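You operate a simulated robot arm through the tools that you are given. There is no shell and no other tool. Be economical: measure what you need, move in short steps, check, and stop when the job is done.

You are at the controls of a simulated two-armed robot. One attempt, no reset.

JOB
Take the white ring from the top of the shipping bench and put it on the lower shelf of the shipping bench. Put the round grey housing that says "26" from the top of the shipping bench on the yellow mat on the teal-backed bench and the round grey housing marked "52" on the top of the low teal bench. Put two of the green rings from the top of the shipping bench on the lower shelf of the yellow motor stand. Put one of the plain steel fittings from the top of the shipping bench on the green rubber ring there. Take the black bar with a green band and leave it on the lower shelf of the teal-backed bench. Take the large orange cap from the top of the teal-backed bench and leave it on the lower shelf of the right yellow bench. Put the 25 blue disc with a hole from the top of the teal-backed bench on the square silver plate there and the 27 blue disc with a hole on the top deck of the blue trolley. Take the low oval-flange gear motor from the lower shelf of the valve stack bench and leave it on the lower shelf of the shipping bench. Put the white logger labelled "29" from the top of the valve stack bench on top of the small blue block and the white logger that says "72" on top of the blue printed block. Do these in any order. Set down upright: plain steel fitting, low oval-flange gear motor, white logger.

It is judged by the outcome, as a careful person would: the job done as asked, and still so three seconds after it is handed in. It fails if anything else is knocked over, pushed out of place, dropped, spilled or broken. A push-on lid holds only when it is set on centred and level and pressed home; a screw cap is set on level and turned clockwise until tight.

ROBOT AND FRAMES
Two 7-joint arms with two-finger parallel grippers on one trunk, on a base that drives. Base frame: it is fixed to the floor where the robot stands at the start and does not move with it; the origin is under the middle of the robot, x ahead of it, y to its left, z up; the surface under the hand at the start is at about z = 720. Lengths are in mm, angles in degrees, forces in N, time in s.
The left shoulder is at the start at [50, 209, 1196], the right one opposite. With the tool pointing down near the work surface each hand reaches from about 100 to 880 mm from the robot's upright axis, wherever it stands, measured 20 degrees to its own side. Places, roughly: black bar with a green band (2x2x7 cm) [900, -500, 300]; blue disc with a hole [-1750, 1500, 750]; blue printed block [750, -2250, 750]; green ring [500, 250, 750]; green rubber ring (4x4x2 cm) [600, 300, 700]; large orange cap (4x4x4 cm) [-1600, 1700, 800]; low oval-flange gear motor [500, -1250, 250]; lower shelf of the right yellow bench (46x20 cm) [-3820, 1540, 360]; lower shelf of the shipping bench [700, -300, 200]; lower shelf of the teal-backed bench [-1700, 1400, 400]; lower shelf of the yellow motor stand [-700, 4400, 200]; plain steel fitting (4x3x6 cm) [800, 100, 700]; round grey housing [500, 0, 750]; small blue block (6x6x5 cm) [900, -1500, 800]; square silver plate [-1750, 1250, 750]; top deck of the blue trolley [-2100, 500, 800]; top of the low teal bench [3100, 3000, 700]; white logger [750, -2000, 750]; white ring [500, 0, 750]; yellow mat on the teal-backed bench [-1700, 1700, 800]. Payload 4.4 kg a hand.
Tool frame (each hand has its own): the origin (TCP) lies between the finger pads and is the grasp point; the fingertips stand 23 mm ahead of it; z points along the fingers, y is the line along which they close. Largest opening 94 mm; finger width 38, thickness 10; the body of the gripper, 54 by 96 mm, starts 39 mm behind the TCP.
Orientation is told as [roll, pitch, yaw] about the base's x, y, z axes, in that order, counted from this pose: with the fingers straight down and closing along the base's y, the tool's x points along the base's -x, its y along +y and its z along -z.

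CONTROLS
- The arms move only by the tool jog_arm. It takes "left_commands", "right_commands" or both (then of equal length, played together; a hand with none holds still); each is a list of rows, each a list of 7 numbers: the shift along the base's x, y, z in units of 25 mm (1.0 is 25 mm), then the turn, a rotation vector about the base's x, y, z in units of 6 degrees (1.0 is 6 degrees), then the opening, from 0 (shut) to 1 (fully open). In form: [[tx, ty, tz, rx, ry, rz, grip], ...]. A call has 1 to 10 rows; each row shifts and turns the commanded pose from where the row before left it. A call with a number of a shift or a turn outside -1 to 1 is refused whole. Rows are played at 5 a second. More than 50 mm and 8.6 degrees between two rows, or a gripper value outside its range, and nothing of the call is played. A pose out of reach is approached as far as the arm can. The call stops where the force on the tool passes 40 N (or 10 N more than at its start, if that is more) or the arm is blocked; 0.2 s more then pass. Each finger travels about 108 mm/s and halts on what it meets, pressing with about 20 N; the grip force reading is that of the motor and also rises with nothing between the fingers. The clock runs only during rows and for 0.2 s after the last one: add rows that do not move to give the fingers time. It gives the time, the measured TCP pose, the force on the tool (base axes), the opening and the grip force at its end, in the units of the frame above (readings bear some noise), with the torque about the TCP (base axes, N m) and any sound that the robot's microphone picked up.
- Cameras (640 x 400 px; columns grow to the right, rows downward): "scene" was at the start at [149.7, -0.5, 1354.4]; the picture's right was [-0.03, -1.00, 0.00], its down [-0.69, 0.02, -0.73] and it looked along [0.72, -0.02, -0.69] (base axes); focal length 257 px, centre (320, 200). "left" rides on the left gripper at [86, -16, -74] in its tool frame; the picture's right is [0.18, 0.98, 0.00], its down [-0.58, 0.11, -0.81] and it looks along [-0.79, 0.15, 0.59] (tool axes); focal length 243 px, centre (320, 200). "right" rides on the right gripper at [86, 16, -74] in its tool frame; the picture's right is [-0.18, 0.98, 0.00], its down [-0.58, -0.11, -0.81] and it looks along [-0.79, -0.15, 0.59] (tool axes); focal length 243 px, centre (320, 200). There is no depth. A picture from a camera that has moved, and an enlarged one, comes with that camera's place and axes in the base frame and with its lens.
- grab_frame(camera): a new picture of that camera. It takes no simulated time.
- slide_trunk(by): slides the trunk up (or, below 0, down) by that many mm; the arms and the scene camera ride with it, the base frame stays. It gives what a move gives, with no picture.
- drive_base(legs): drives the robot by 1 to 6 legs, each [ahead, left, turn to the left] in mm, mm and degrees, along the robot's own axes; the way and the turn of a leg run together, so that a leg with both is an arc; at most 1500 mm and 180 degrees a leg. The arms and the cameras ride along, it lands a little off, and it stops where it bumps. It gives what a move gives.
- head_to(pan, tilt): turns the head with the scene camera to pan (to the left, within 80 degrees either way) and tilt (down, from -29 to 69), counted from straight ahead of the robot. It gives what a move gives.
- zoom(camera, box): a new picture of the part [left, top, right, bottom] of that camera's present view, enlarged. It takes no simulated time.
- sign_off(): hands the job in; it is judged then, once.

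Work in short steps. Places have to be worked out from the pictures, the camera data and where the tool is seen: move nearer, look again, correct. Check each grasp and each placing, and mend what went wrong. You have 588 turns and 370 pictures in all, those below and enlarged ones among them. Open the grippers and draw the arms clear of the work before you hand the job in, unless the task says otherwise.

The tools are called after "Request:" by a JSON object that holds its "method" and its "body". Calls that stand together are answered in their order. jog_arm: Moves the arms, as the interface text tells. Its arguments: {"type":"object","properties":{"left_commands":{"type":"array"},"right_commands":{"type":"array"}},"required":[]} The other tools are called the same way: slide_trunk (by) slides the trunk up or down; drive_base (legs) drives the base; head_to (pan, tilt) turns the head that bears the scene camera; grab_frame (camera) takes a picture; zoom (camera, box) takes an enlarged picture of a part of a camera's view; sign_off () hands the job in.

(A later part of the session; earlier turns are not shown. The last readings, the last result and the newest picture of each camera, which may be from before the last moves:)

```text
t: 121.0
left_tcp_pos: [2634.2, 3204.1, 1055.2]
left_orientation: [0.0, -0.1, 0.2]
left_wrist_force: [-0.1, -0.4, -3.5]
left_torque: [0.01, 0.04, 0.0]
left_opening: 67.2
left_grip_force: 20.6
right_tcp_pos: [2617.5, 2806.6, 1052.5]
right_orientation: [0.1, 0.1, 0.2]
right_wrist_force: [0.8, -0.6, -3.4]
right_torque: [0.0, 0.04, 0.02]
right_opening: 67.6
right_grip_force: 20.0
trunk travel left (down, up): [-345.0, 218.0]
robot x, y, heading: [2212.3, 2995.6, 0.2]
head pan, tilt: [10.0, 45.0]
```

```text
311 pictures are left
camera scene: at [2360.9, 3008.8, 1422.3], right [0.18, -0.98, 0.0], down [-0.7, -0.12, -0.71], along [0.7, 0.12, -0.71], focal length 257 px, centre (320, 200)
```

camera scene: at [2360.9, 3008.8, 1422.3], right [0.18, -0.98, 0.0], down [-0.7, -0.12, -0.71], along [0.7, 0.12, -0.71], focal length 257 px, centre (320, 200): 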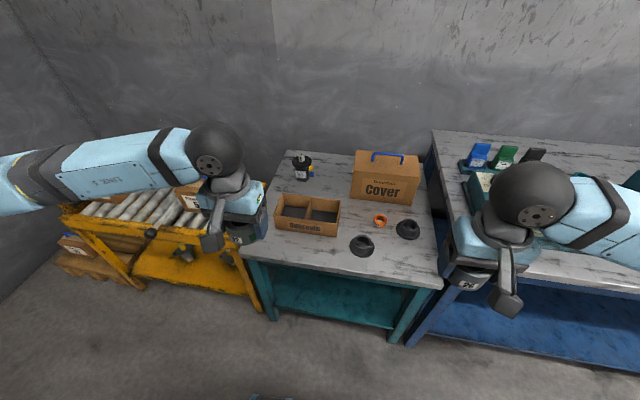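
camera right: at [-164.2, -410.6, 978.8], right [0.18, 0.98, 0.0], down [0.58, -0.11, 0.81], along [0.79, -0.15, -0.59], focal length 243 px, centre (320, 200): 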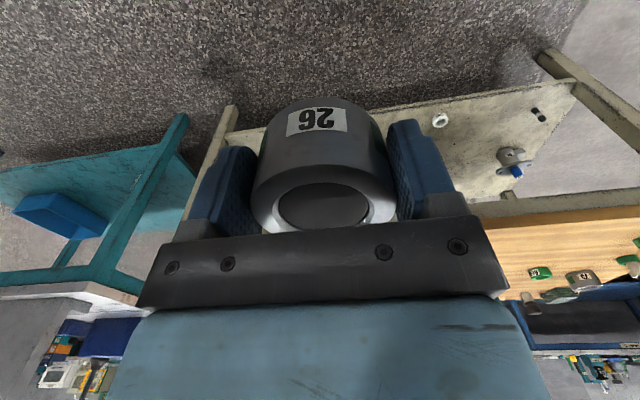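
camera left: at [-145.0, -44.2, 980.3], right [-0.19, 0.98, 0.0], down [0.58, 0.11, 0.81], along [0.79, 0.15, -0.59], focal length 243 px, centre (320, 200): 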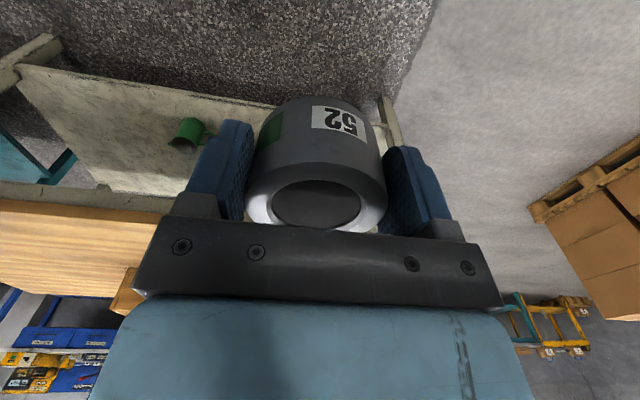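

Free spot between bin and front edge at about (2822, 3165). Move the left hand over it and lower.

Request:
{"method": "jog_arm", "body": {"left_commands": [[1, -0.2, -1, 0, 0, 0, 0], [1, -0.2, -1, 0, 0, 0, 0], [1, -0.2, -1, 0, 0, 0, 0], [1, -0.2, -1, 0, 0, 0, 0], [1, -0.2, -1, 0, 0, 0, 0], [1, -0.2, -1, 0, 0, 0, 0], [1, -0.2, -1, 0, 0, 0, 0], [0.5, -0.2, -1, 0, 0, 0, 0]]}}

Request:
{"method": "grab_frame", "body": {"camera": "left"}}

Request:
{"method": "grab_frame", "body": {"camera": "scene"}}

```text
t: 122.8
left_tcp_pos: [2822.4, 3163.3, 854.6]
left_orientation: [0.0, 0.0, 0.1]
left_wrist_force: [-0.1, 0.3, -4.4]
left_torque: [-0.02, 0.05, 0.02]
left_opening: 67.1
left_grip_force: 19.9
right_tcp_pos: [2617.2, 2805.0, 1052.2]
right_orientation: [0.1, 0.1, 0.0]
right_wrist_force: [-0.5, 0.1, -3.6]
right_torque: [-0.01, 0.01, 0.01]
right_opening: 67.6
right_grip_force: 20.3
trunk travel left (down, up): [-345.0, 218.0]
robot x, y, heading: [2213.4, 2994.6, 0.1]
head pan, tilt: [10.0, 45.0]
```

```text
310 pictures are left
camera left: at [2736.7, 3147.8, 930.1], right [-0.19, 0.98, 0.0], down [0.58, 0.11, 0.81], along [0.79, 0.15, -0.59], focal length 243 px, centre (320, 200)
```

left: 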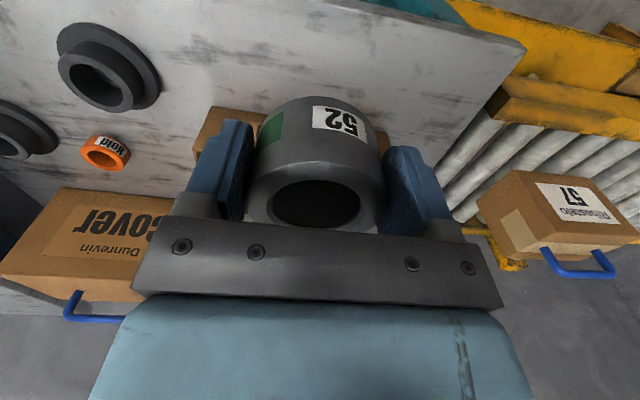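

```text
309 pictures are left
camera scene: at [2361.6, 3008.7, 1422.2], right [0.18, -0.98, 0.0], down [-0.7, -0.12, -0.71], along [0.7, 0.12, -0.71], focal length 257 px, centre (320, 200)
```

scene: 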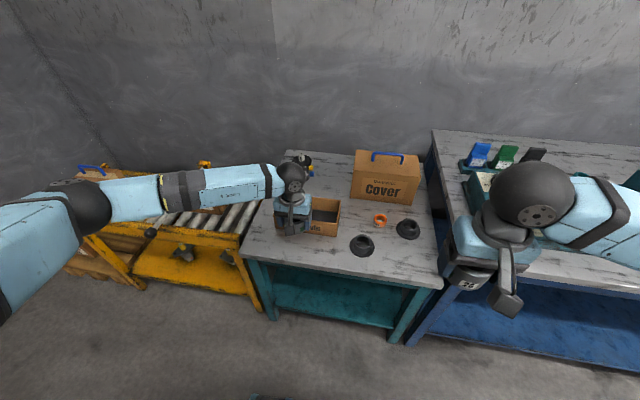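

Clear. Descend toward contact.

Request:
{"method": "jog_arm", "body": {"left_commands": [[0, 0, -1, 0, 0, 0, 0], [0, 0, -1, 0, 0, 0, 0], [0, 0, -1, 0, 0, 0, 0], [0, 0, -1, 0, 0, 0, 0], [0, 0, -0.3, 0, 0, 0, 0], [0, 0, -0.3, 0, 0, 0, 0]]}}

Request:
{"method": "grab_frame", "body": {"camera": "left"}}

```text
t: 124.2
left_tcp_pos: [2824.0, 3165.0, 739.5]
left_orientation: [0.0, -0.1, 0.2]
left_wrist_force: [-0.4, 0.1, -3.5]
left_torque: [0.0, 0.07, 0.01]
left_opening: 67.3
left_grip_force: 20.0
right_tcp_pos: [2617.8, 2804.8, 1053.1]
right_orientation: [0.0, 0.0, 0.1]
right_wrist_force: [-0.3, 0.5, -3.3]
right_torque: [-0.01, 0.06, -0.01]
right_opening: 67.3
right_grip_force: 20.0
trunk travel left (down, up): [-345.0, 218.0]
robot x, y, heading: [2214.0, 2992.0, -0.0]
head pan, tilt: [10.0, 45.0]
```

```text
308 pictures are left
camera left: at [2736.4, 3147.8, 815.2], right [-0.19, 0.98, 0.0], down [0.58, 0.11, 0.81], along [0.79, 0.15, -0.59], focal length 243 px, centre (320, 200)
```

left: 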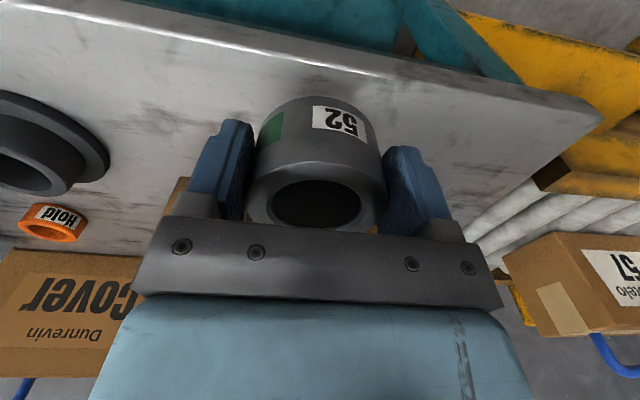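

The front edge is nearer x≈2790, so I shift the housing 28 mm deeper before touching down.

Request:
{"method": "jog_arm", "body": {"left_commands": [[0.6, 0, 0.1, 0, 0, 0, 0], [0.52, 0, 0, 0, 0, 0, 0], [0, 0, -0.3, 0, 0, 0, 0], [0, 0, -0.3, 0, 0, 0, 0], [0, 0, -0.2, 0, 0, 0, 0], [0, 0, -0.2, 0, 0, 0, 0]]}}

Request:
{"method": "grab_frame", "body": {"camera": "left"}}

```text
t: 125.6
left_tcp_pos: [2851.0, 3163.8, 718.0]
left_orientation: [0.0, 0.0, 0.1]
left_wrist_force: [-0.1, -0.7, -3.0]
left_torque: [0.03, 0.03, 0.0]
left_opening: 67.0
left_grip_force: 19.7
right_tcp_pos: [2617.3, 2806.5, 1052.1]
right_orientation: [0.0, 0.1, 0.2]
right_wrist_force: [0.0, 0.0, -3.5]
right_torque: [0.0, 0.03, -0.01]
right_opening: 67.5
right_grip_force: 19.9
trunk travel left (down, up): [-345.0, 218.0]
robot x, y, heading: [2210.3, 2993.2, 0.2]
head pan, tilt: [10.0, 45.0]
```

```text
307 pictures are left
camera left: at [2764.2, 3148.0, 792.3], right [-0.19, 0.98, 0.0], down [0.58, 0.11, 0.81], along [0.79, 0.15, -0.59], focal length 243 px, centre (320, 200)
```

left: 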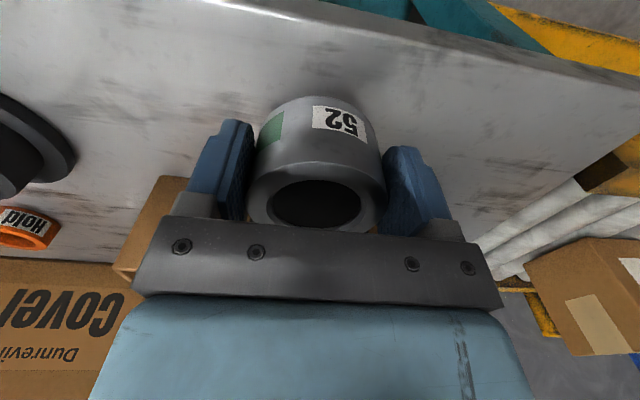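

No contact yet; continue lowering in small steps.

Request:
{"method": "jog_arm", "body": {"left_commands": [[0, 0, -0.2, 0, 0, 0, 0], [0, 0, -0.2, 0, 0, 0, 0], [0, 0, -0.2, 0, 0, 0, 0], [0, 0, -0.2, 0, 0, 0, 0]]}}

```text
t: 126.6
left_tcp_pos: [2851.2, 3163.2, 698.3]
left_orientation: [0.1, 0.0, 0.1]
left_wrist_force: [-0.6, -0.1, -3.8]
left_torque: [0.02, 0.04, -0.01]
left_opening: 67.2
left_grip_force: 19.6
right_tcp_pos: [2617.0, 2805.9, 1052.4]
right_orientation: [0.0, 0.0, 0.1]
right_wrist_force: [0.9, 0.5, -3.6]
right_torque: [-0.02, 0.03, 0.0]
right_opening: 67.5
right_grip_force: 20.1
trunk travel left (down, up): [-345.0, 218.0]
robot x, y, heading: [2215.9, 2987.5, 0.2]
head pan, tilt: [10.0, 45.0]
```

Request:
{"method": "jog_arm", "body": {"left_commands": [[0.3, 0, -0.15, 0, 0, 0, 0], [0, 0, -0.2, 0, 0, 0, 0], [0, 0, -0.2, 0, 0, 0, 0], [0, 0, -0.2, 0, 0, 0, 0]]}}

Request:
{"method": "grab_frame", "body": {"camera": "left"}}

```text
t: 127.5
left_tcp_pos: [2862.9, 3162.4, 692.2]
left_orientation: [-0.2, -0.8, 0.3]
left_wrist_force: [-6.5, 1.3, 25.0]
left_torque: [-0.16, 0.2, -0.03]
left_opening: 66.8
left_grip_force: 20.5
right_tcp_pos: [2616.4, 2805.3, 1054.0]
right_orientation: [-0.1, -0.1, 0.2]
right_wrist_force: [0.1, 0.5, -4.3]
right_torque: [0.0, 0.04, -0.01]
right_opening: 67.7
right_grip_force: 20.0
trunk travel left (down, up): [-345.0, 218.0]
robot x, y, heading: [2211.7, 2991.9, 0.3]
head pan, tilt: [10.0, 45.0]
stopped in row 4 (left hand): the force on the tool passed its limit at 43 N (the readings are from after the stop); the commanded pose is now the measured one
```

```text
306 pictures are left
camera left: at [2775.1, 3147.1, 767.3], right [-0.19, 0.98, -0.01], down [0.57, 0.11, 0.81], along [0.8, 0.15, -0.58], focal length 243 px, centre (320, 200)
```

left: 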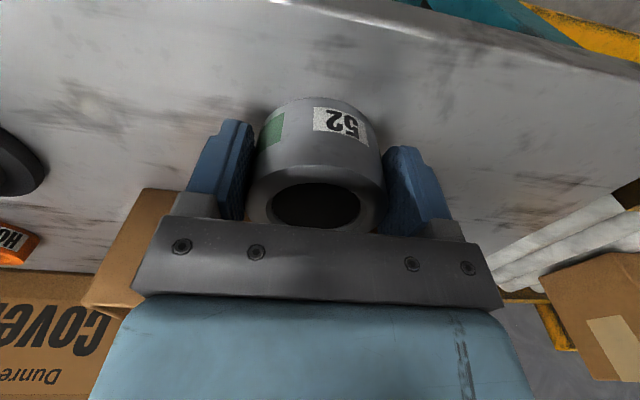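

Contact. Ease up slightly, release, rise.

Request:
{"method": "jog_arm", "body": {"left_commands": [[0, 0, 0.06, 0, 0, 0, 0], [0, 0, 0, 0, 0, 0, 0.8], [0, 0, 0, 0, 0, 0, 1], [0, 0, 0, 0, 0, 0, 1], [0, 0, 1, 0, 0, 0, 1], [0, 0, 1, 0, 0, 0, 1], [0, 0, 1, 0, 0, 0, 1], [0, 0, 1, 0, 0, 0, 1]]}}

Request:
{"method": "grab_frame", "body": {"camera": "left"}}

```text
t: 129.3
left_tcp_pos: [2859.7, 3163.5, 789.9]
left_orientation: [-0.1, -0.5, 0.3]
left_wrist_force: [0.4, -0.1, -0.1]
left_torque: [-0.01, -0.01, 0.02]
left_opening: 94.0
left_grip_force: 0.0
right_tcp_pos: [2615.6, 2805.7, 1052.3]
right_orientation: [0.0, 0.0, 0.3]
right_wrist_force: [0.4, 0.2, -3.6]
right_torque: [-0.02, 0.03, -0.03]
right_opening: 67.7
right_grip_force: 20.5
trunk travel left (down, up): [-345.0, 218.0]
robot x, y, heading: [2211.2, 2992.8, -0.1]
head pan, tilt: [10.0, 45.0]
```

```text
305 pictures are left
camera left: at [2773.3, 3147.7, 865.6], right [-0.19, 0.98, 0.0], down [0.58, 0.11, 0.81], along [0.8, 0.15, -0.59], focal length 243 px, centre (320, 200)
```

left: 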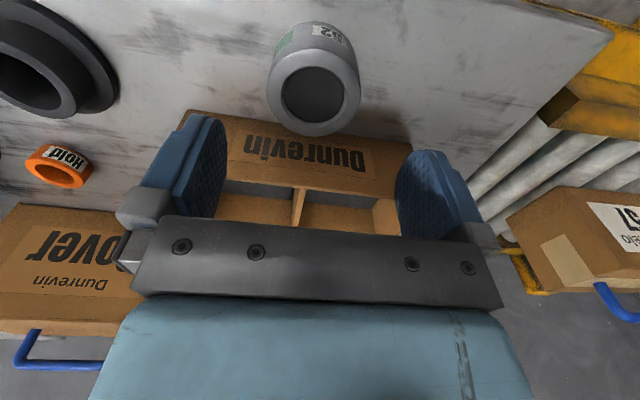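

52 stands properly. Raise and retract the left hand, then drive to the back side of the shipping bench for the bar.

Request:
{"method": "jog_arm", "body": {"left_commands": [[0, 0, 1, 0, 0, 0, 1], [0, 0, 1, 0, 0, 0, 1], [0, 0, 1, 0, 0, 0, 1], [-1, 0, 1, 0, 0, 0, 1], [-1, 0, 1, 0, 0, 0, 1], [-1, 0, 1, 0, 0, 0, 1], [-1, 0, 1, 0, 0, 0, 1], [-1, 0, 1, 0, 0, 0, 1], [-1, 0, 1, 0, 0, 0, 1], [-1, 0, 1, 0, 0, 0, 1]]}}

Request:
{"method": "drive_base", "body": {"legs": [[-550, 0, 0], [0, -1400, 0], [0, -400, 0], [0, 0, 180]]}}

Request:
{"method": "head_to", "body": {"pan": 0, "tilt": 25}}

Request:
{"method": "grab_frame", "body": {"camera": "scene"}}

```text
t: 131.5
left_tcp_pos: [2685.6, 3164.7, 1041.2]
left_orientation: [-0.2, -0.4, 0.3]
left_wrist_force: [-0.3, 0.4, -0.5]
left_torque: [0.01, -0.04, -0.04]
left_opening: 94.1
left_grip_force: 0.1
right_tcp_pos: [2616.4, 2805.8, 1052.9]
right_orientation: [0.0, 0.0, 0.2]
right_wrist_force: [-0.6, 0.9, -3.0]
right_torque: [0.03, 0.04, 0.0]
right_opening: 67.4
right_grip_force: 20.0
trunk travel left (down, up): [-345.0, 218.0]
robot x, y, heading: [2208.2, 2996.1, 0.1]
head pan, tilt: [10.0, 45.0]
```

```text
t: 157.7
left_tcp_pos: [1199.2, 1026.8, 1042.6]
left_orientation: [-0.2, -0.5, 178.8]
left_wrist_force: [0.2, -0.5, 0.2]
left_torque: [0.03, -0.01, 0.01]
left_opening: 93.9
left_grip_force: 0.1
right_tcp_pos: [1278.1, 1383.7, 1053.1]
right_orientation: [0.0, 0.1, 178.8]
right_wrist_force: [0.2, 0.6, -3.5]
right_torque: [-0.01, -0.01, 0.01]
right_opening: 67.6
right_grip_force: 20.1
trunk travel left (down, up): [-345.0, 218.0]
robot x, y, heading: [1679.4, 1188.3, 178.8]
head pan, tilt: [10.0, 45.0]
```

```text
t: 158.5
left_tcp_pos: [1199.4, 1026.6, 1041.4]
left_orientation: [0.0, -0.4, 178.8]
left_wrist_force: [0.3, 0.7, 0.2]
left_torque: [-0.03, 0.0, -0.02]
left_opening: 94.1
left_grip_force: 0.1
right_tcp_pos: [1278.0, 1384.1, 1052.6]
right_orientation: [0.0, 0.1, 178.7]
right_wrist_force: [0.7, 0.4, -3.7]
right_torque: [-0.01, -0.02, -0.04]
right_opening: 67.9
right_grip_force: 20.3
trunk travel left (down, up): [-345.0, 218.0]
robot x, y, heading: [1674.8, 1185.5, 178.7]
head pan, tilt: [0.0, 25.0]
```

```text
304 pictures are left
camera scene: at [1517.6, 1191.5, 1452.8], right [0.02, 1.0, 0.0], down [0.42, -0.01, -0.91], along [-0.91, 0.02, -0.42], focal length 257 px, centre (320, 200)
```

scene: 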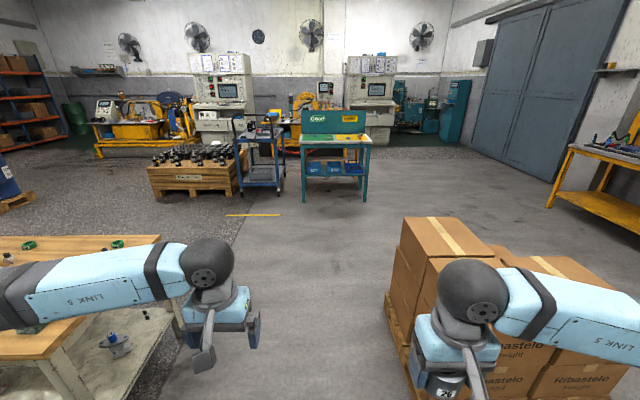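

Useful view of the far side. Continue to the bench's back side and lower the trunk.

Request:
{"method": "drive_base", "body": {"legs": [[0, 1470, 1.3]]}}

Request:
{"method": "slide_trunk", "body": {"by": -340}}

Request:
{"method": "head_to", "body": {"pan": 5, "tilt": 35}}

Request:
{"method": "grab_frame", "body": {"camera": "scene"}}

```text
t: 171.6
left_tcp_pos: [1191.7, -463.8, 1040.0]
left_orientation: [0.0, -0.3, -179.6]
left_wrist_force: [-0.5, 0.3, 0.1]
left_torque: [-0.02, 0.01, 0.0]
left_opening: 94.3
left_grip_force: 0.0
right_tcp_pos: [1260.1, -104.7, 1053.9]
right_orientation: [0.0, 0.0, -179.7]
right_wrist_force: [-0.3, 0.7, -4.3]
right_torque: [0.01, 0.01, 0.02]
right_opening: 67.6
right_grip_force: 20.5
trunk travel left (down, up): [-345.0, 218.0]
robot x, y, heading: [1662.7, -289.4, -179.9]
head pan, tilt: [0.0, 25.0]
```

```text
t: 174.9
left_tcp_pos: [1191.7, -462.9, 700.9]
left_orientation: [-0.1, -0.4, -179.6]
left_wrist_force: [0.7, 0.0, 0.2]
left_torque: [0.0, -0.02, -0.02]
left_opening: 94.2
left_grip_force: 0.0
right_tcp_pos: [1261.1, -105.1, 712.8]
right_orientation: [0.0, 0.0, -179.6]
right_wrist_force: [1.6, 0.4, -3.0]
right_torque: [0.0, -0.06, 0.0]
right_opening: 67.5
right_grip_force: 20.4
trunk travel left (down, up): [-5.0, 558.0]
robot x, y, heading: [1665.5, -294.4, -179.9]
head pan, tilt: [0.0, 25.0]
```

```text
t: 175.6
left_tcp_pos: [1191.9, -461.8, 700.6]
left_orientation: [-0.2, -0.4, -179.6]
left_wrist_force: [0.1, -0.4, 0.4]
left_torque: [0.01, -0.02, 0.0]
left_opening: 93.9
left_grip_force: 0.1
right_tcp_pos: [1261.0, -104.7, 712.5]
right_orientation: [0.2, 0.0, -179.7]
right_wrist_force: [-0.1, -1.1, -4.4]
right_torque: [0.0, -0.05, 0.01]
right_opening: 67.5
right_grip_force: 20.0
trunk travel left (down, up): [-5.0, 558.0]
robot x, y, heading: [1662.8, -293.4, -179.6]
head pan, tilt: [5.0, 35.0]
```

```text
303 pictures are left
camera scene: at [1509.8, -297.2, 1097.1], right [-0.09, 1.0, 0.0], down [0.57, 0.05, -0.82], along [-0.82, -0.08, -0.57], focal length 257 px, centre (320, 200)
```

scene: 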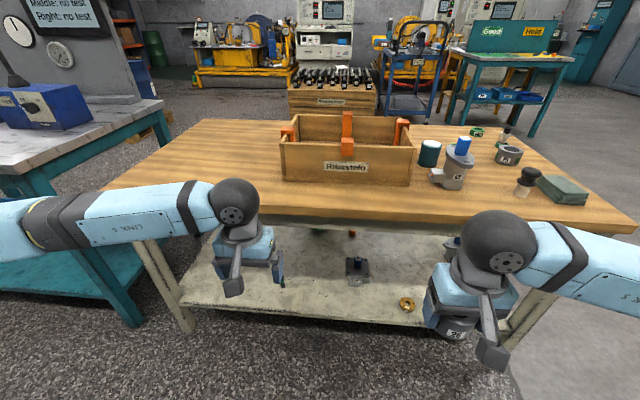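

The bar stands near (878, −510) on the shelf. I pitch the left hand 60° toward the bench and lower it outside the edge.

Request:
{"method": "jog_arm", "body": {"left_commands": [[0, 0, -1, 0, 1, 0, 0.8], [0, 0, -1, 0, 1, 0, 0.8], [0, 0, -1, 0, 1, 0, 0.8], [0, 0, -1, 0, 1, 0, 0.8], [0, 0, -1, 0, 1, 0, 0.8], [0, 0, -1, 0, 1, 0, 0.8], [0, 0, -1, 0, 1, 0, 0.8], [0, 0, -1, 0, 1, 0, 0.8], [0, 0, -1, 0, 1, 0, 0.8], [0, 0, -1, 0, 1, 0, 0.8]]}}

Request:
{"method": "jog_arm", "body": {"left_commands": [[0, -0.4, -1, 0, 0, 0, 0.8], [0, -0.4, -1, 0, 0, 0, 0.8], [0, -0.4, -1, 0, 0, 0, 0.8], [0, -0.4, -1, 0, 0, 0, 0.8], [0, -0.4, -1, 0, 0, 0, 0.8], [0, 0, -1, 0, 0, 0, 0.8], [0, 0, -1, 0, 0, 0, 0.8]]}}

Request:
{"method": "grab_frame", "body": {"camera": "left"}}

Request:
{"method": "grab_frame", "body": {"camera": "scene"}}

```text
t: 177.4
left_tcp_pos: [1226.3, -392.7, 519.7]
left_orientation: [-13.8, -38.5, -168.0]
left_wrist_force: [2.6, -1.2, 27.3]
left_torque: [0.63, -3.76, -0.23]
left_opening: 75.0
left_grip_force: 0.1
left hand out of reach, approached as far as the arm can: row 8
right_tcp_pos: [1260.4, -105.3, 711.4]
right_orientation: [-0.1, 0.0, -179.7]
right_wrist_force: [-1.3, -0.9, -3.0]
right_torque: [0.04, -0.06, 0.01]
right_opening: 67.5
right_grip_force: 20.5
trunk travel left (down, up): [-5.0, 558.0]
robot x, y, heading: [1663.3, -292.4, -179.6]
head pan, tilt: [5.0, 35.0]
stopped in row 8 (left hand): the force on the tool passed its limit at 118 N (the readings are from after the stop); the commanded pose is now the measured one
```

```text
t: 177.7
left_tcp_pos: [1225.7, -392.4, 520.2]
left_orientation: [-14.0, -38.5, -167.7]
left_wrist_force: [-0.9, -4.4, 16.9]
left_torque: [0.35, -2.38, -0.54]
left_opening: 75.3
left_grip_force: 0.1
right_tcp_pos: [1260.7, -104.3, 712.6]
right_orientation: [0.0, 0.1, -179.7]
right_wrist_force: [-0.7, 0.0, -3.4]
right_torque: [0.01, -0.06, 0.0]
right_opening: 67.5
right_grip_force: 20.1
trunk travel left (down, up): [-5.0, 558.0]
robot x, y, heading: [1665.9, -289.0, -179.7]
head pan, tilt: [5.0, 35.0]
stopped in row 1 (left hand): the force on the tool passed its limit at 68 N (the readings are from after the stop); the commanded pose is now the measured one
```

```text
302 pictures are left
camera left: at [1339.2, -369.5, 526.6], right [0.2, -0.93, -0.3], down [0.08, -0.29, 0.95], along [-0.98, -0.21, 0.02], focal length 243 px, centre (320, 200)
```

left: 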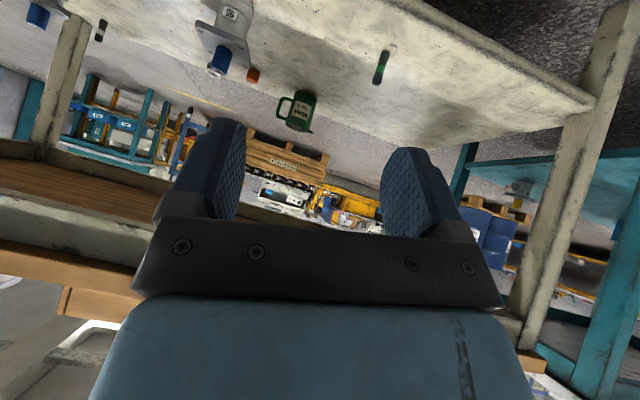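

```text
301 pictures are left
camera scene: at [1509.8, -296.7, 1097.0], right [-0.09, 1.0, 0.0], down [0.57, 0.05, -0.82], along [-0.82, -0.08, -0.57], focal length 257 px, centre (320, 200)
```

scene: 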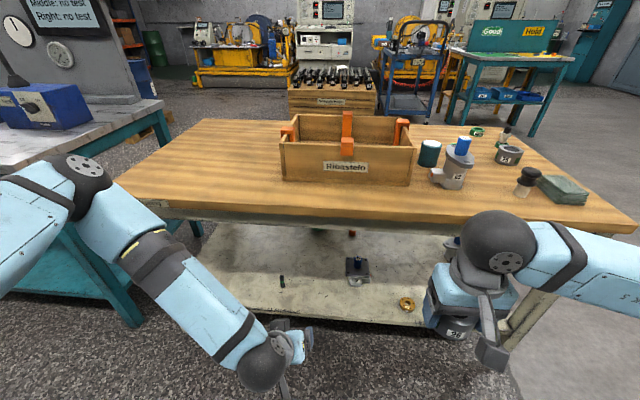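

The wrist seems to have met the robot's own base. I move the hand forward/up away from the body.

Request:
{"method": "jog_arm", "body": {"left_commands": [[-0.5, 0, 0.5, 0, 0, 0, 0.8], [-1, 0, 0.5, 0, 0, 0, 0.8]]}}

Request:
{"method": "drive_base", "body": {"legs": [[-250, 0, 0]]}}

```text
t: 178.2
left_tcp_pos: [1187.7, -393.2, 545.1]
left_orientation: [-13.8, -38.4, -167.6]
left_wrist_force: [-0.5, -0.1, -0.5]
left_torque: [-0.09, -0.01, 0.03]
left_opening: 75.2
left_grip_force: 0.0
right_tcp_pos: [1261.3, -105.3, 710.5]
right_orientation: [0.0, 0.1, -179.8]
right_wrist_force: [-0.1, -0.7, -3.3]
right_torque: [-0.02, -0.04, 0.01]
right_opening: 67.6
right_grip_force: 20.1
trunk travel left (down, up): [-5.0, 558.0]
robot x, y, heading: [1665.4, -288.9, -179.4]
head pan, tilt: [5.0, 35.0]
```

```text
t: 180.1
left_tcp_pos: [1439.1, -392.4, 544.8]
left_orientation: [-13.9, -38.3, -167.7]
left_wrist_force: [-0.3, 0.4, 0.0]
left_torque: [0.03, -0.03, -0.01]
left_opening: 75.4
left_grip_force: 0.0
right_tcp_pos: [1510.8, -103.2, 712.7]
right_orientation: [-0.1, 0.2, -179.7]
right_wrist_force: [-0.9, 0.1, -3.6]
right_torque: [0.03, -0.04, 0.0]
right_opening: 67.8
right_grip_force: 19.9
trunk travel left (down, up): [-5.0, 558.0]
robot x, y, heading: [1914.6, -286.6, -179.9]
head pan, tilt: [5.0, 35.0]
```

Free again. Straighten the orientation to a clean 60° pitch and extend forward so the wrist stays clear of the base.

Request:
{"method": "jog_arm", "body": {"left_commands": [[-1, -0.5, 0, 0, 0, 0, 0.8], [-1, -0.5, 0, 0, 0, 0, 0.8], [-1, -0.5, 0, -0.475, 0.85, -0.07, 0.8], [-1, -0.5, 0, -0.475, 0.85, -0.07, 0.8], [-1, -0.5, 0, -0.475, 0.85, -0.07, 0.8], [-1, -0.5, 0, -0.475, 0.85, -0.07, 0.8], [-1, -0.6, 0, 0, 0, 0, 0.8], [-1, -0.6, -1, 0, 0, 0, 0.8], [-1, -0.5, -1, 0, 0, 0, 0.8]]}}

Request:
{"method": "grab_frame", "body": {"camera": "scene"}}

```text
t: 182.1
left_tcp_pos: [1216.9, -429.2, 559.2]
left_orientation: [0.9, -59.3, 179.4]
left_wrist_force: [-0.7, 0.6, -0.4]
left_torque: [0.01, -0.02, 0.0]
left_opening: 75.2
left_grip_force: 0.1
left hand out of reach, approached as far as the arm can: row 4, 5, 6, 7, 8, 9
right_tcp_pos: [1512.0, -102.6, 713.0]
right_orientation: [0.0, 0.1, -179.7]
right_wrist_force: [-0.3, -0.1, -3.4]
right_torque: [0.01, -0.04, 0.03]
right_opening: 67.8
right_grip_force: 20.2
trunk travel left (down, up): [-5.0, 558.0]
robot x, y, heading: [1915.6, -285.7, -180.0]
head pan, tilt: [5.0, 35.0]
```

```text
300 pictures are left
camera scene: at [1760.3, -295.7, 1097.1], right [-0.09, 1.0, 0.0], down [0.57, 0.05, -0.82], along [-0.82, -0.08, -0.57], focal length 257 px, centre (320, 200)
```

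scene: 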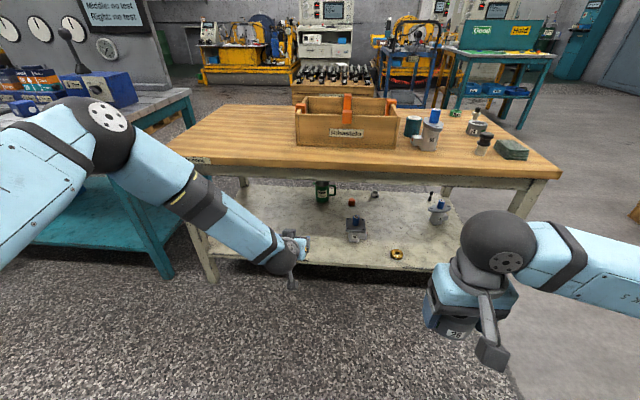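

The steep pitch limits the reach. I reduce the pitch to about 40° and continue down.

Request:
{"method": "jog_arm", "body": {"left_commands": [[0, 0, 0, 0, -1, 0, 0.8], [0, 0, 0, 0, -1, 0, 0.8], [0, 0, 0, 0, -1, 0, 0.8], [0, 0, -1, 0, 0, 0, 0.8], [0, 0, -1, 0, 0, 0, 0.8], [0, 0, -1, 0, 0, 0, 0.8], [0, 0, -1, 0, 0, 0, 0.8]]}}

Request:
{"method": "grab_frame", "body": {"camera": "scene"}}

```text
t: 183.7
left_tcp_pos: [1218.0, -428.6, 460.9]
left_orientation: [0.0, -42.1, 179.8]
left_wrist_force: [1.0, 0.2, 0.6]
left_torque: [0.01, 0.01, 0.0]
left_opening: 75.0
left_grip_force: 0.0
right_tcp_pos: [1511.5, -103.4, 712.5]
right_orientation: [0.1, 0.1, -179.7]
right_wrist_force: [0.1, 0.8, -3.6]
right_torque: [0.0, -0.04, -0.01]
right_opening: 67.6
right_grip_force: 19.9
trunk travel left (down, up): [-5.0, 558.0]
robot x, y, heading: [1919.4, -288.0, -179.6]
head pan, tilt: [5.0, 35.0]
```

```text
299 pictures are left
camera scene: at [1760.1, -295.7, 1097.1], right [-0.09, 1.0, 0.0], down [0.57, 0.05, -0.82], along [-0.82, -0.08, -0.57], focal length 257 px, centre (320, 200)
```

scene: 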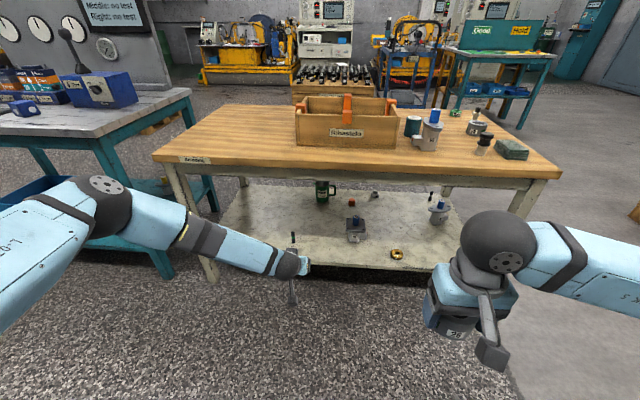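

Works at 42°. Descend to about z 270.

Request:
{"method": "jog_arm", "body": {"left_commands": [[0, 0, -1, 0, 0, 0, 0.8], [0, 0, -1, 0, 0, 0, 0.8], [0, 0, -1, 0, 0, 0, 0.8], [0, 0, -1, 0, 0, 0, 0.8], [0, 0, -1, 0, 0, 0, 0.8], [0, 0, -1, 0, 0, 0, 0.8], [0, 0, -1, 0, 0, 0, 0.8], [0, 0, -0.5, 0, 0, 0, 0.8]]}}

Request:
{"method": "grab_frame", "body": {"camera": "left"}}

Request:
{"method": "grab_frame", "body": {"camera": "scene"}}

```text
t: 185.5
left_tcp_pos: [1217.6, -429.9, 272.2]
left_orientation: [0.0, -42.0, 179.8]
left_wrist_force: [0.4, -0.5, -0.1]
left_torque: [0.01, -0.01, -0.04]
left_opening: 75.3
left_grip_force: 0.0
right_tcp_pos: [1510.1, -102.8, 712.7]
right_orientation: [0.0, 0.0, -179.7]
right_wrist_force: [0.1, 0.2, -3.3]
right_torque: [0.01, -0.06, -0.02]
right_opening: 67.6
right_grip_force: 20.7
trunk travel left (down, up): [-5.0, 558.0]
robot x, y, heading: [1917.3, -290.4, -179.7]
head pan, tilt: [5.0, 35.0]
```

```text
298 pictures are left
camera left: at [1332.5, -413.8, 270.3], right [0.13, -0.98, -0.12], down [0.11, -0.11, 0.99], along [-0.99, -0.14, 0.09], focal length 243 px, centre (320, 200)
```

left: 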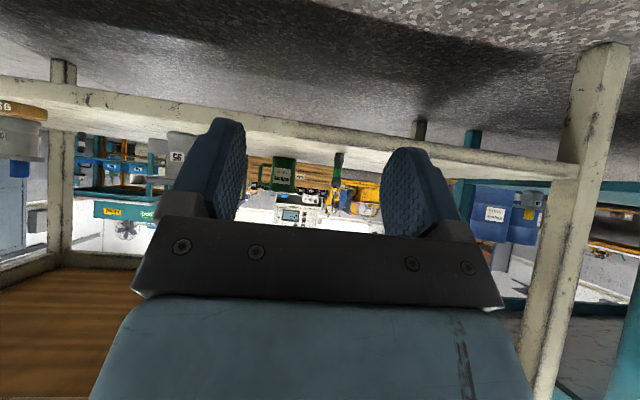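

```text
297 pictures are left
camera scene: at [1760.2, -295.6, 1097.1], right [-0.09, 1.0, 0.0], down [0.57, 0.05, -0.82], along [-0.82, -0.08, -0.57], focal length 257 px, centre (320, 200)
```

scene: 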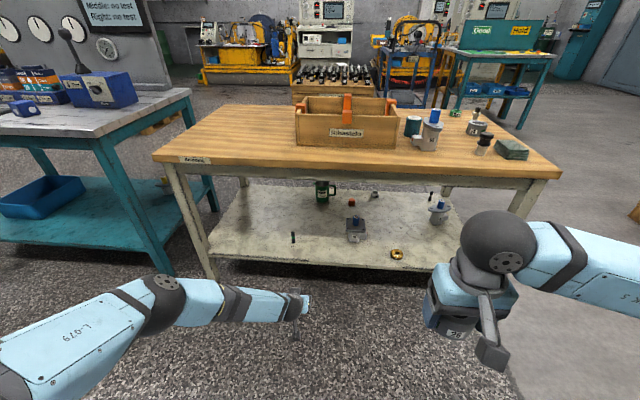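

Bar refined to about (876, −507). To keep the elbow clear of the bench leg I'll approach at an angle (heading ~210°). First raise the right hand and extend the left.

Request:
{"method": "jog_arm", "body": {"left_commands": [[-1, 0, 0, 0, 0, 0, 0.8], [-1, 0, 0, 0, 0, 0, 0.8], [-1, 0, 0, 0, 0, 0, 0.8], [0, 0, 0, 0, 0, 0, 0.8], [0, 0, 0, 0, 0, 0, 0.8], [0, 0, 0, 0, 0, 0, 0.8], [0, 0, 0, 0, 0, 0, 0.8], [0, 0, 0, 0, 0, 0, 0.8], [0, 0, 0, 0, 0, 0, 0.8], [0, 0, 0, 0, 0, 0, 0.8]], "right_commands": [[0, 0, 1, 0, 0, 0, 0], [0, 0, 1, 0, 0, 0, 0], [0, 0, 1, 0, 0, 0, 0], [0, 0, 1, 0, 0, 0, 0], [0, 0, 1, 0, 0, 0, 0], [0, 0, 1, 0, 0, 0, 0], [0, 0, 1, 0, 0, 0, 0], [0, 0, 1, 0, 0, 0, 0], [0, 0, 1, 0, 0, 0, 0], [0, 0, 1, 0, 0, 0, 0]]}}

```text
t: 187.7
left_tcp_pos: [1148.9, -436.7, 275.3]
left_orientation: [-0.1, -42.0, 179.7]
left_wrist_force: [-0.6, -0.1, -0.7]
left_torque: [-0.01, 0.01, 0.03]
left_opening: 75.0
left_grip_force: 0.0
left hand out of reach, approached as far as the arm can: row 3
right_tcp_pos: [1510.8, -103.6, 962.1]
right_orientation: [0.1, 0.1, -179.7]
right_wrist_force: [0.2, -0.7, -3.7]
right_torque: [0.02, -0.04, 0.01]
right_opening: 67.9
right_grip_force: 20.1
trunk travel left (down, up): [-5.0, 558.0]
robot x, y, heading: [1917.9, -290.1, -180.0]
head pan, tilt: [5.0, 35.0]
```

Extended enough. Reposition: shift right, turn 30°, approach to ~150 mm short and look.

Request:
{"method": "drive_base", "body": {"legs": [[0, -419, 0], [0, 0, 30], [301, -116, 0]]}}

Request:
{"method": "grab_frame", "body": {"camera": "left"}}

Request:
{"method": "grab_frame", "body": {"camera": "scene"}}

```text
t: 195.1
left_tcp_pos: [1003.9, -431.0, 274.9]
left_orientation: [0.0, -42.0, -150.4]
left_wrist_force: [0.1, 0.2, -0.1]
left_torque: [-0.03, 0.01, -0.01]
left_opening: 75.3
left_grip_force: 0.1
right_tcp_pos: [1152.2, 40.9, 962.2]
right_orientation: [0.0, 0.1, -149.9]
right_wrist_force: [-0.8, 0.1, -3.5]
right_torque: [0.03, -0.01, -0.01]
right_opening: 67.5
right_grip_force: 20.5
trunk travel left (down, up): [-5.0, 558.0]
robot x, y, heading: [1596.5, 78.2, -150.0]
head pan, tilt: [5.0, 35.0]
```

```text
296 pictures are left
camera left: at [1094.2, -359.3, 272.1], right [0.6, -0.79, -0.12], down [0.15, -0.04, 0.99], along [-0.78, -0.62, 0.09], focal length 243 px, centre (320, 200)
```

left: 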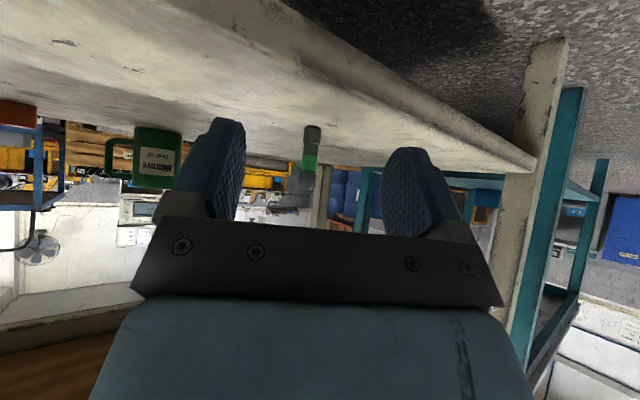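

```text
295 pictures are left
camera scene: at [1464.6, -2.8, 1097.0], right [-0.58, 0.82, 0.0], down [0.47, 0.33, -0.82], along [-0.67, -0.47, -0.57], focal length 257 px, centre (320, 200)
```

scene: 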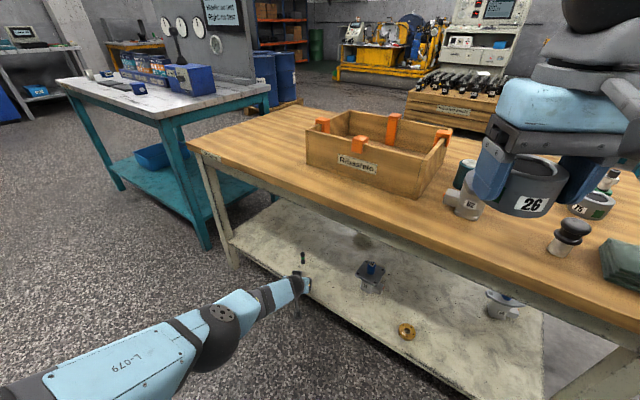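

Aligned on the bar. Lower a touch and drive straight ahead 125 mm.

Request:
{"method": "jog_arm", "body": {"left_commands": [[0, 0, -0.3, 0, 0, 0, 0.8]]}}

Request:
{"method": "drive_base", "body": {"legs": [[110, 0, 0]]}}

Request:
{"method": "grab_frame", "body": {"camera": "left"}}

```text
t: 195.5
left_tcp_pos: [1002.9, -430.0, 274.5]
left_orientation: [0.0, -42.0, -150.4]
left_wrist_force: [0.7, -0.5, -0.5]
left_torque: [0.02, 0.02, -0.03]
left_opening: 75.5
left_grip_force: 0.1
left hand out of reach, approached as far as the arm can: row 1
right_tcp_pos: [1152.6, 39.9, 962.0]
right_orientation: [0.0, 0.1, -149.9]
right_wrist_force: [0.7, -0.4, -3.9]
right_torque: [0.04, -0.03, 0.0]
right_opening: 67.6
right_grip_force: 20.4
trunk travel left (down, up): [-5.0, 558.0]
robot x, y, heading: [1594.9, 79.5, -150.0]
head pan, tilt: [5.0, 35.0]
```

```text
t: 196.7
left_tcp_pos: [909.2, -483.9, 273.7]
left_orientation: [0.0, -42.1, -150.4]
left_wrist_force: [-0.4, -0.9, 0.6]
left_torque: [0.02, 0.02, -0.01]
left_opening: 75.2
left_grip_force: 0.0
right_tcp_pos: [1058.3, -14.8, 961.8]
right_orientation: [0.0, 0.0, -149.8]
right_wrist_force: [0.0, 0.1, -3.9]
right_torque: [0.0, -0.04, -0.01]
right_opening: 67.7
right_grip_force: 19.6
trunk travel left (down, up): [-5.0, 558.0]
robot x, y, heading: [1499.0, 23.3, -149.7]
head pan, tilt: [5.0, 35.0]
```

```text
294 pictures are left
camera left: at [999.9, -413.7, 271.9], right [0.6, -0.79, -0.12], down [0.15, -0.04, 0.99], along [-0.78, -0.62, 0.09], focal length 243 px, centre (320, 200)
```

left: 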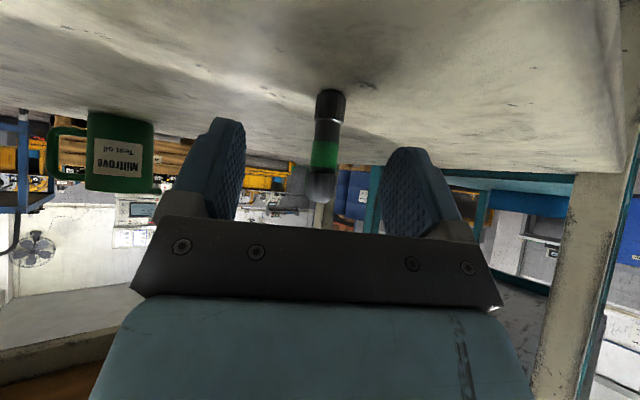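

Bar dead ahead by ~33 mm. Drive on and grip.

Request:
{"method": "drive_base", "body": {"legs": [[33, 0, 0]]}}

Request:
{"method": "grab_frame", "body": {"camera": "left"}}

```text
t: 197.6
left_tcp_pos: [881.3, -500.4, 273.6]
left_orientation: [-0.1, -42.1, -150.4]
left_wrist_force: [1.3, -0.4, 0.1]
left_torque: [-0.02, -0.01, 0.01]
left_opening: 75.1
left_grip_force: 0.0
right_tcp_pos: [1030.6, -30.3, 960.6]
right_orientation: [0.0, 0.1, -149.8]
right_wrist_force: [0.7, 0.3, -4.2]
right_torque: [0.01, -0.04, 0.0]
right_opening: 67.8
right_grip_force: 19.9
trunk travel left (down, up): [-5.0, 558.0]
robot x, y, heading: [1474.3, 7.0, -149.6]
head pan, tilt: [5.0, 35.0]
```

```text
293 pictures are left
camera left: at [971.7, -430.1, 271.9], right [0.6, -0.79, -0.12], down [0.15, -0.04, 0.99], along [-0.78, -0.62, 0.09], focal length 243 px, centre (320, 200)
```

left: 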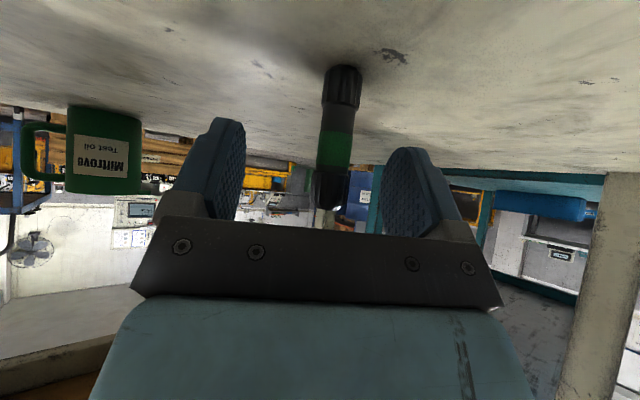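

Request:
{"method": "jog_arm", "body": {"left_commands": [[0.16, -0.26, -0.3, 0, 0, 0, 0.8], [0, 0, 0, 0, 0, 0, 0.4], [0, 0, 0, 0, 0, 0, 0], [0, 0, 0, 0, 0, 0, 0], [0, 0, 0, 0, 0, 0, 0]]}}

Request:
{"method": "grab_frame", "body": {"camera": "left"}}

```text
t: 198.8
left_tcp_pos: [892.8, -511.3, 265.6]
left_orientation: [-0.1, -42.0, -150.4]
left_wrist_force: [-1.0, 0.1, 1.2]
left_torque: [-0.03, 0.0, 0.03]
left_opening: 16.4
left_grip_force: 20.5
left hand out of reach, approached as far as the arm can: row 1
right_tcp_pos: [1030.1, -30.2, 961.8]
right_orientation: [0.0, 0.2, -149.9]
right_wrist_force: [0.0, 0.4, -3.4]
right_torque: [0.0, -0.07, -0.01]
right_opening: 67.5
right_grip_force: 19.8
trunk travel left (down, up): [-5.0, 558.0]
robot x, y, heading: [1472.4, 10.9, -150.1]
head pan, tilt: [5.0, 35.0]
```

```text
292 pictures are left
camera left: at [984.3, -440.8, 263.6], right [0.6, -0.79, -0.12], down [0.15, -0.04, 0.99], along [-0.78, -0.62, 0.09], focal length 243 px, centre (320, 200)
```

left: 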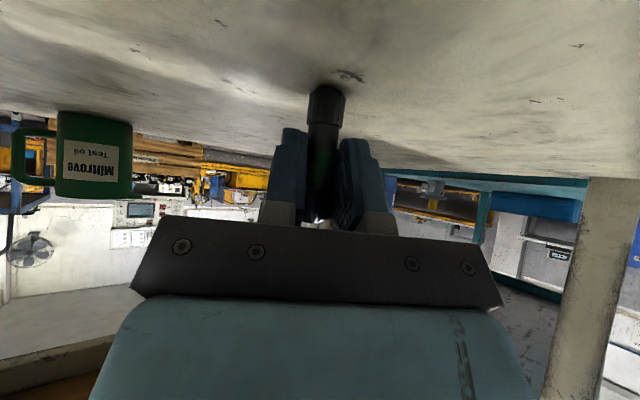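

Gripped (16 mm). Lift with the trunk a little and back out.

Request:
{"method": "slide_trunk", "body": {"by": 30}}

Request:
{"method": "drive_base", "body": {"legs": [[-350, 0, 0]]}}

Request:
{"method": "grab_frame", "body": {"camera": "left"}}

```text
t: 199.5
left_tcp_pos: [892.0, -511.9, 294.4]
left_orientation: [0.0, -41.9, -150.3]
left_wrist_force: [-0.2, 0.1, -1.2]
left_torque: [0.0, -0.02, 0.0]
left_opening: 16.6
left_grip_force: 20.0
right_tcp_pos: [1029.3, -30.9, 992.1]
right_orientation: [0.0, 0.0, -149.9]
right_wrist_force: [-0.4, 0.2, -4.1]
right_torque: [0.02, -0.03, 0.01]
right_opening: 67.7
right_grip_force: 20.3
trunk travel left (down, up): [-35.0, 528.0]
robot x, y, heading: [1467.7, 9.7, -149.7]
head pan, tilt: [5.0, 35.0]
```

```text
t: 201.8
left_tcp_pos: [1194.5, -334.8, 295.2]
left_orientation: [0.0, -42.0, -150.4]
left_wrist_force: [0.0, 0.6, -0.3]
left_torque: [-0.01, 0.0, -0.05]
left_opening: 16.6
left_grip_force: 20.3
right_tcp_pos: [1331.7, 144.7, 991.4]
right_orientation: [0.0, 0.1, -150.0]
right_wrist_force: [-0.2, -0.3, -2.8]
right_torque: [0.03, -0.07, 0.0]
right_opening: 67.5
right_grip_force: 20.3
trunk travel left (down, up): [-35.0, 528.0]
robot x, y, heading: [1774.6, 184.5, -149.9]
head pan, tilt: [5.0, 35.0]
```

```text
291 pictures are left
camera left: at [1285.7, -265.4, 293.6], right [0.6, -0.79, -0.12], down [0.15, -0.04, 0.99], along [-0.78, -0.61, 0.09], focal length 243 px, centre (320, 200)
```

left: 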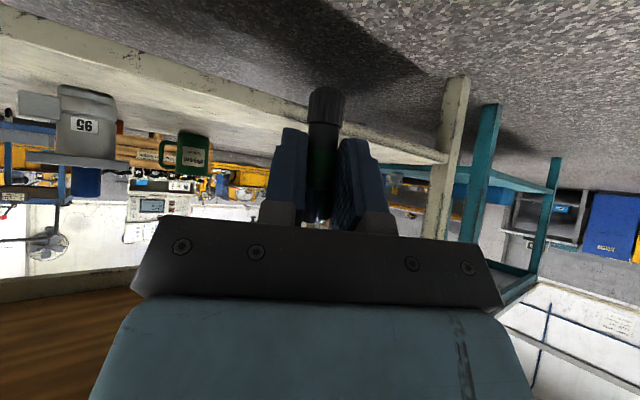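

Bar secure. Drive around the bench end and toward the teal-backed bench.

Request:
{"method": "drive_base", "body": {"legs": [[-400, 0, 0], [0, 0, -30], [0, -700, 0], [1200, 0, 0], [1200, 0, 0]]}}

Request:
{"method": "slide_trunk", "body": {"by": 100}}

Request:
{"method": "head_to", "body": {"pan": -10, "tilt": 20}}

Request:
{"method": "grab_frame", "body": {"camera": "scene"}}

```text
t: 223.2
left_tcp_pos: [-1037.8, 910.5, 295.5]
left_orientation: [0.0, -41.9, 179.7]
left_wrist_force: [-0.2, 0.7, -0.6]
left_torque: [0.01, -0.02, 0.01]
left_opening: 16.3
left_grip_force: 20.4
right_tcp_pos: [-678.8, 1258.2, 991.9]
right_orientation: [0.0, 0.1, -179.8]
right_wrist_force: [-0.2, -0.4, -3.6]
right_torque: [-0.02, -0.05, 0.01]
right_opening: 67.2
right_grip_force: 19.7
trunk travel left (down, up): [-35.0, 528.0]
robot x, y, heading: [-276.8, 1071.0, -179.9]
head pan, tilt: [5.0, 35.0]
```

```text
t: 224.6
left_tcp_pos: [-1037.7, 911.7, 395.0]
left_orientation: [0.1, -42.0, 179.7]
left_wrist_force: [0.6, 0.4, -0.7]
left_torque: [-0.03, 0.0, 0.0]
left_opening: 16.2
left_grip_force: 20.0
right_tcp_pos: [-679.3, 1258.2, 1091.8]
right_orientation: [0.1, 0.1, -179.8]
right_wrist_force: [-0.3, 0.0, -3.7]
right_torque: [0.02, -0.04, -0.04]
right_opening: 67.6
right_grip_force: 20.3
trunk travel left (down, up): [-135.0, 428.0]
robot x, y, heading: [-272.0, 1073.8, -179.9]
head pan, tilt: [5.0, 35.0]
```

```text
t: 225.3
left_tcp_pos: [-1037.3, 909.7, 395.2]
left_orientation: [0.0, -42.0, 179.6]
left_wrist_force: [0.8, 0.0, -1.3]
left_torque: [-0.03, -0.01, 0.02]
left_opening: 16.6
left_grip_force: 20.4
right_tcp_pos: [-679.3, 1258.7, 1092.3]
right_orientation: [0.0, 0.1, -179.8]
right_wrist_force: [-0.4, 0.0, -3.4]
right_torque: [0.0, -0.05, -0.01]
right_opening: 67.7
right_grip_force: 20.2
trunk travel left (down, up): [-135.0, 428.0]
robot x, y, heading: [-274.7, 1070.7, -179.7]
head pan, tilt: [-10.0, 20.0]
```

```text
290 pictures are left
camera scene: at [-434.4, 1089.6, 1250.8], right [0.17, 0.99, 0.0], down [0.34, -0.06, -0.94], along [-0.93, 0.16, -0.34], focal length 257 px, centre (320, 200)
```

scene: 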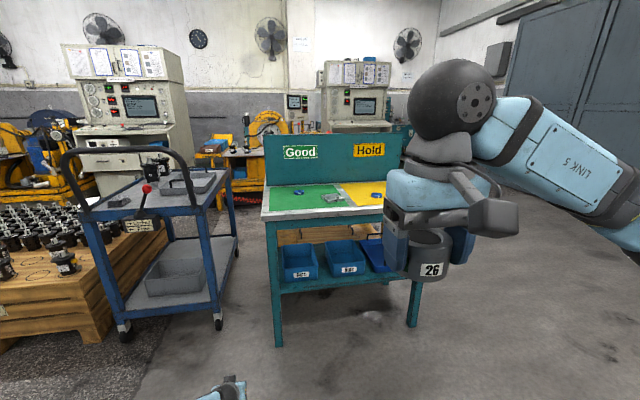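

Request:
{"method": "zoom", "body": {"camera": "scene", "box": [250, 130, 430, 350]}}

```text
1.82 times, centred on (340, 240) of scene
camera zoom: at [-434.4, 1089.6, 1250.8], right [0.17, 0.99, 0.0], down [0.34, -0.06, -0.94], along [-0.93, 0.16, -0.34], focal length 467 px, centre (284, 127)
```

zoom: 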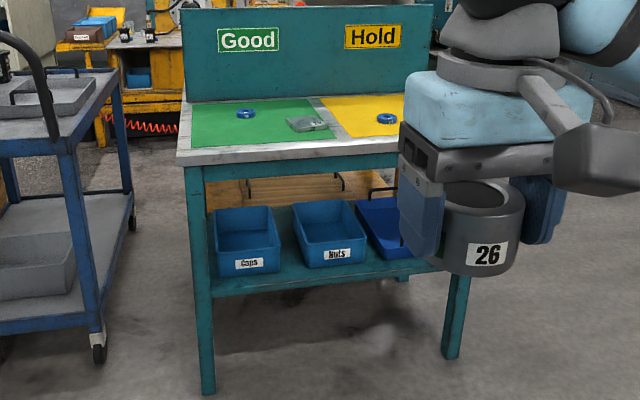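

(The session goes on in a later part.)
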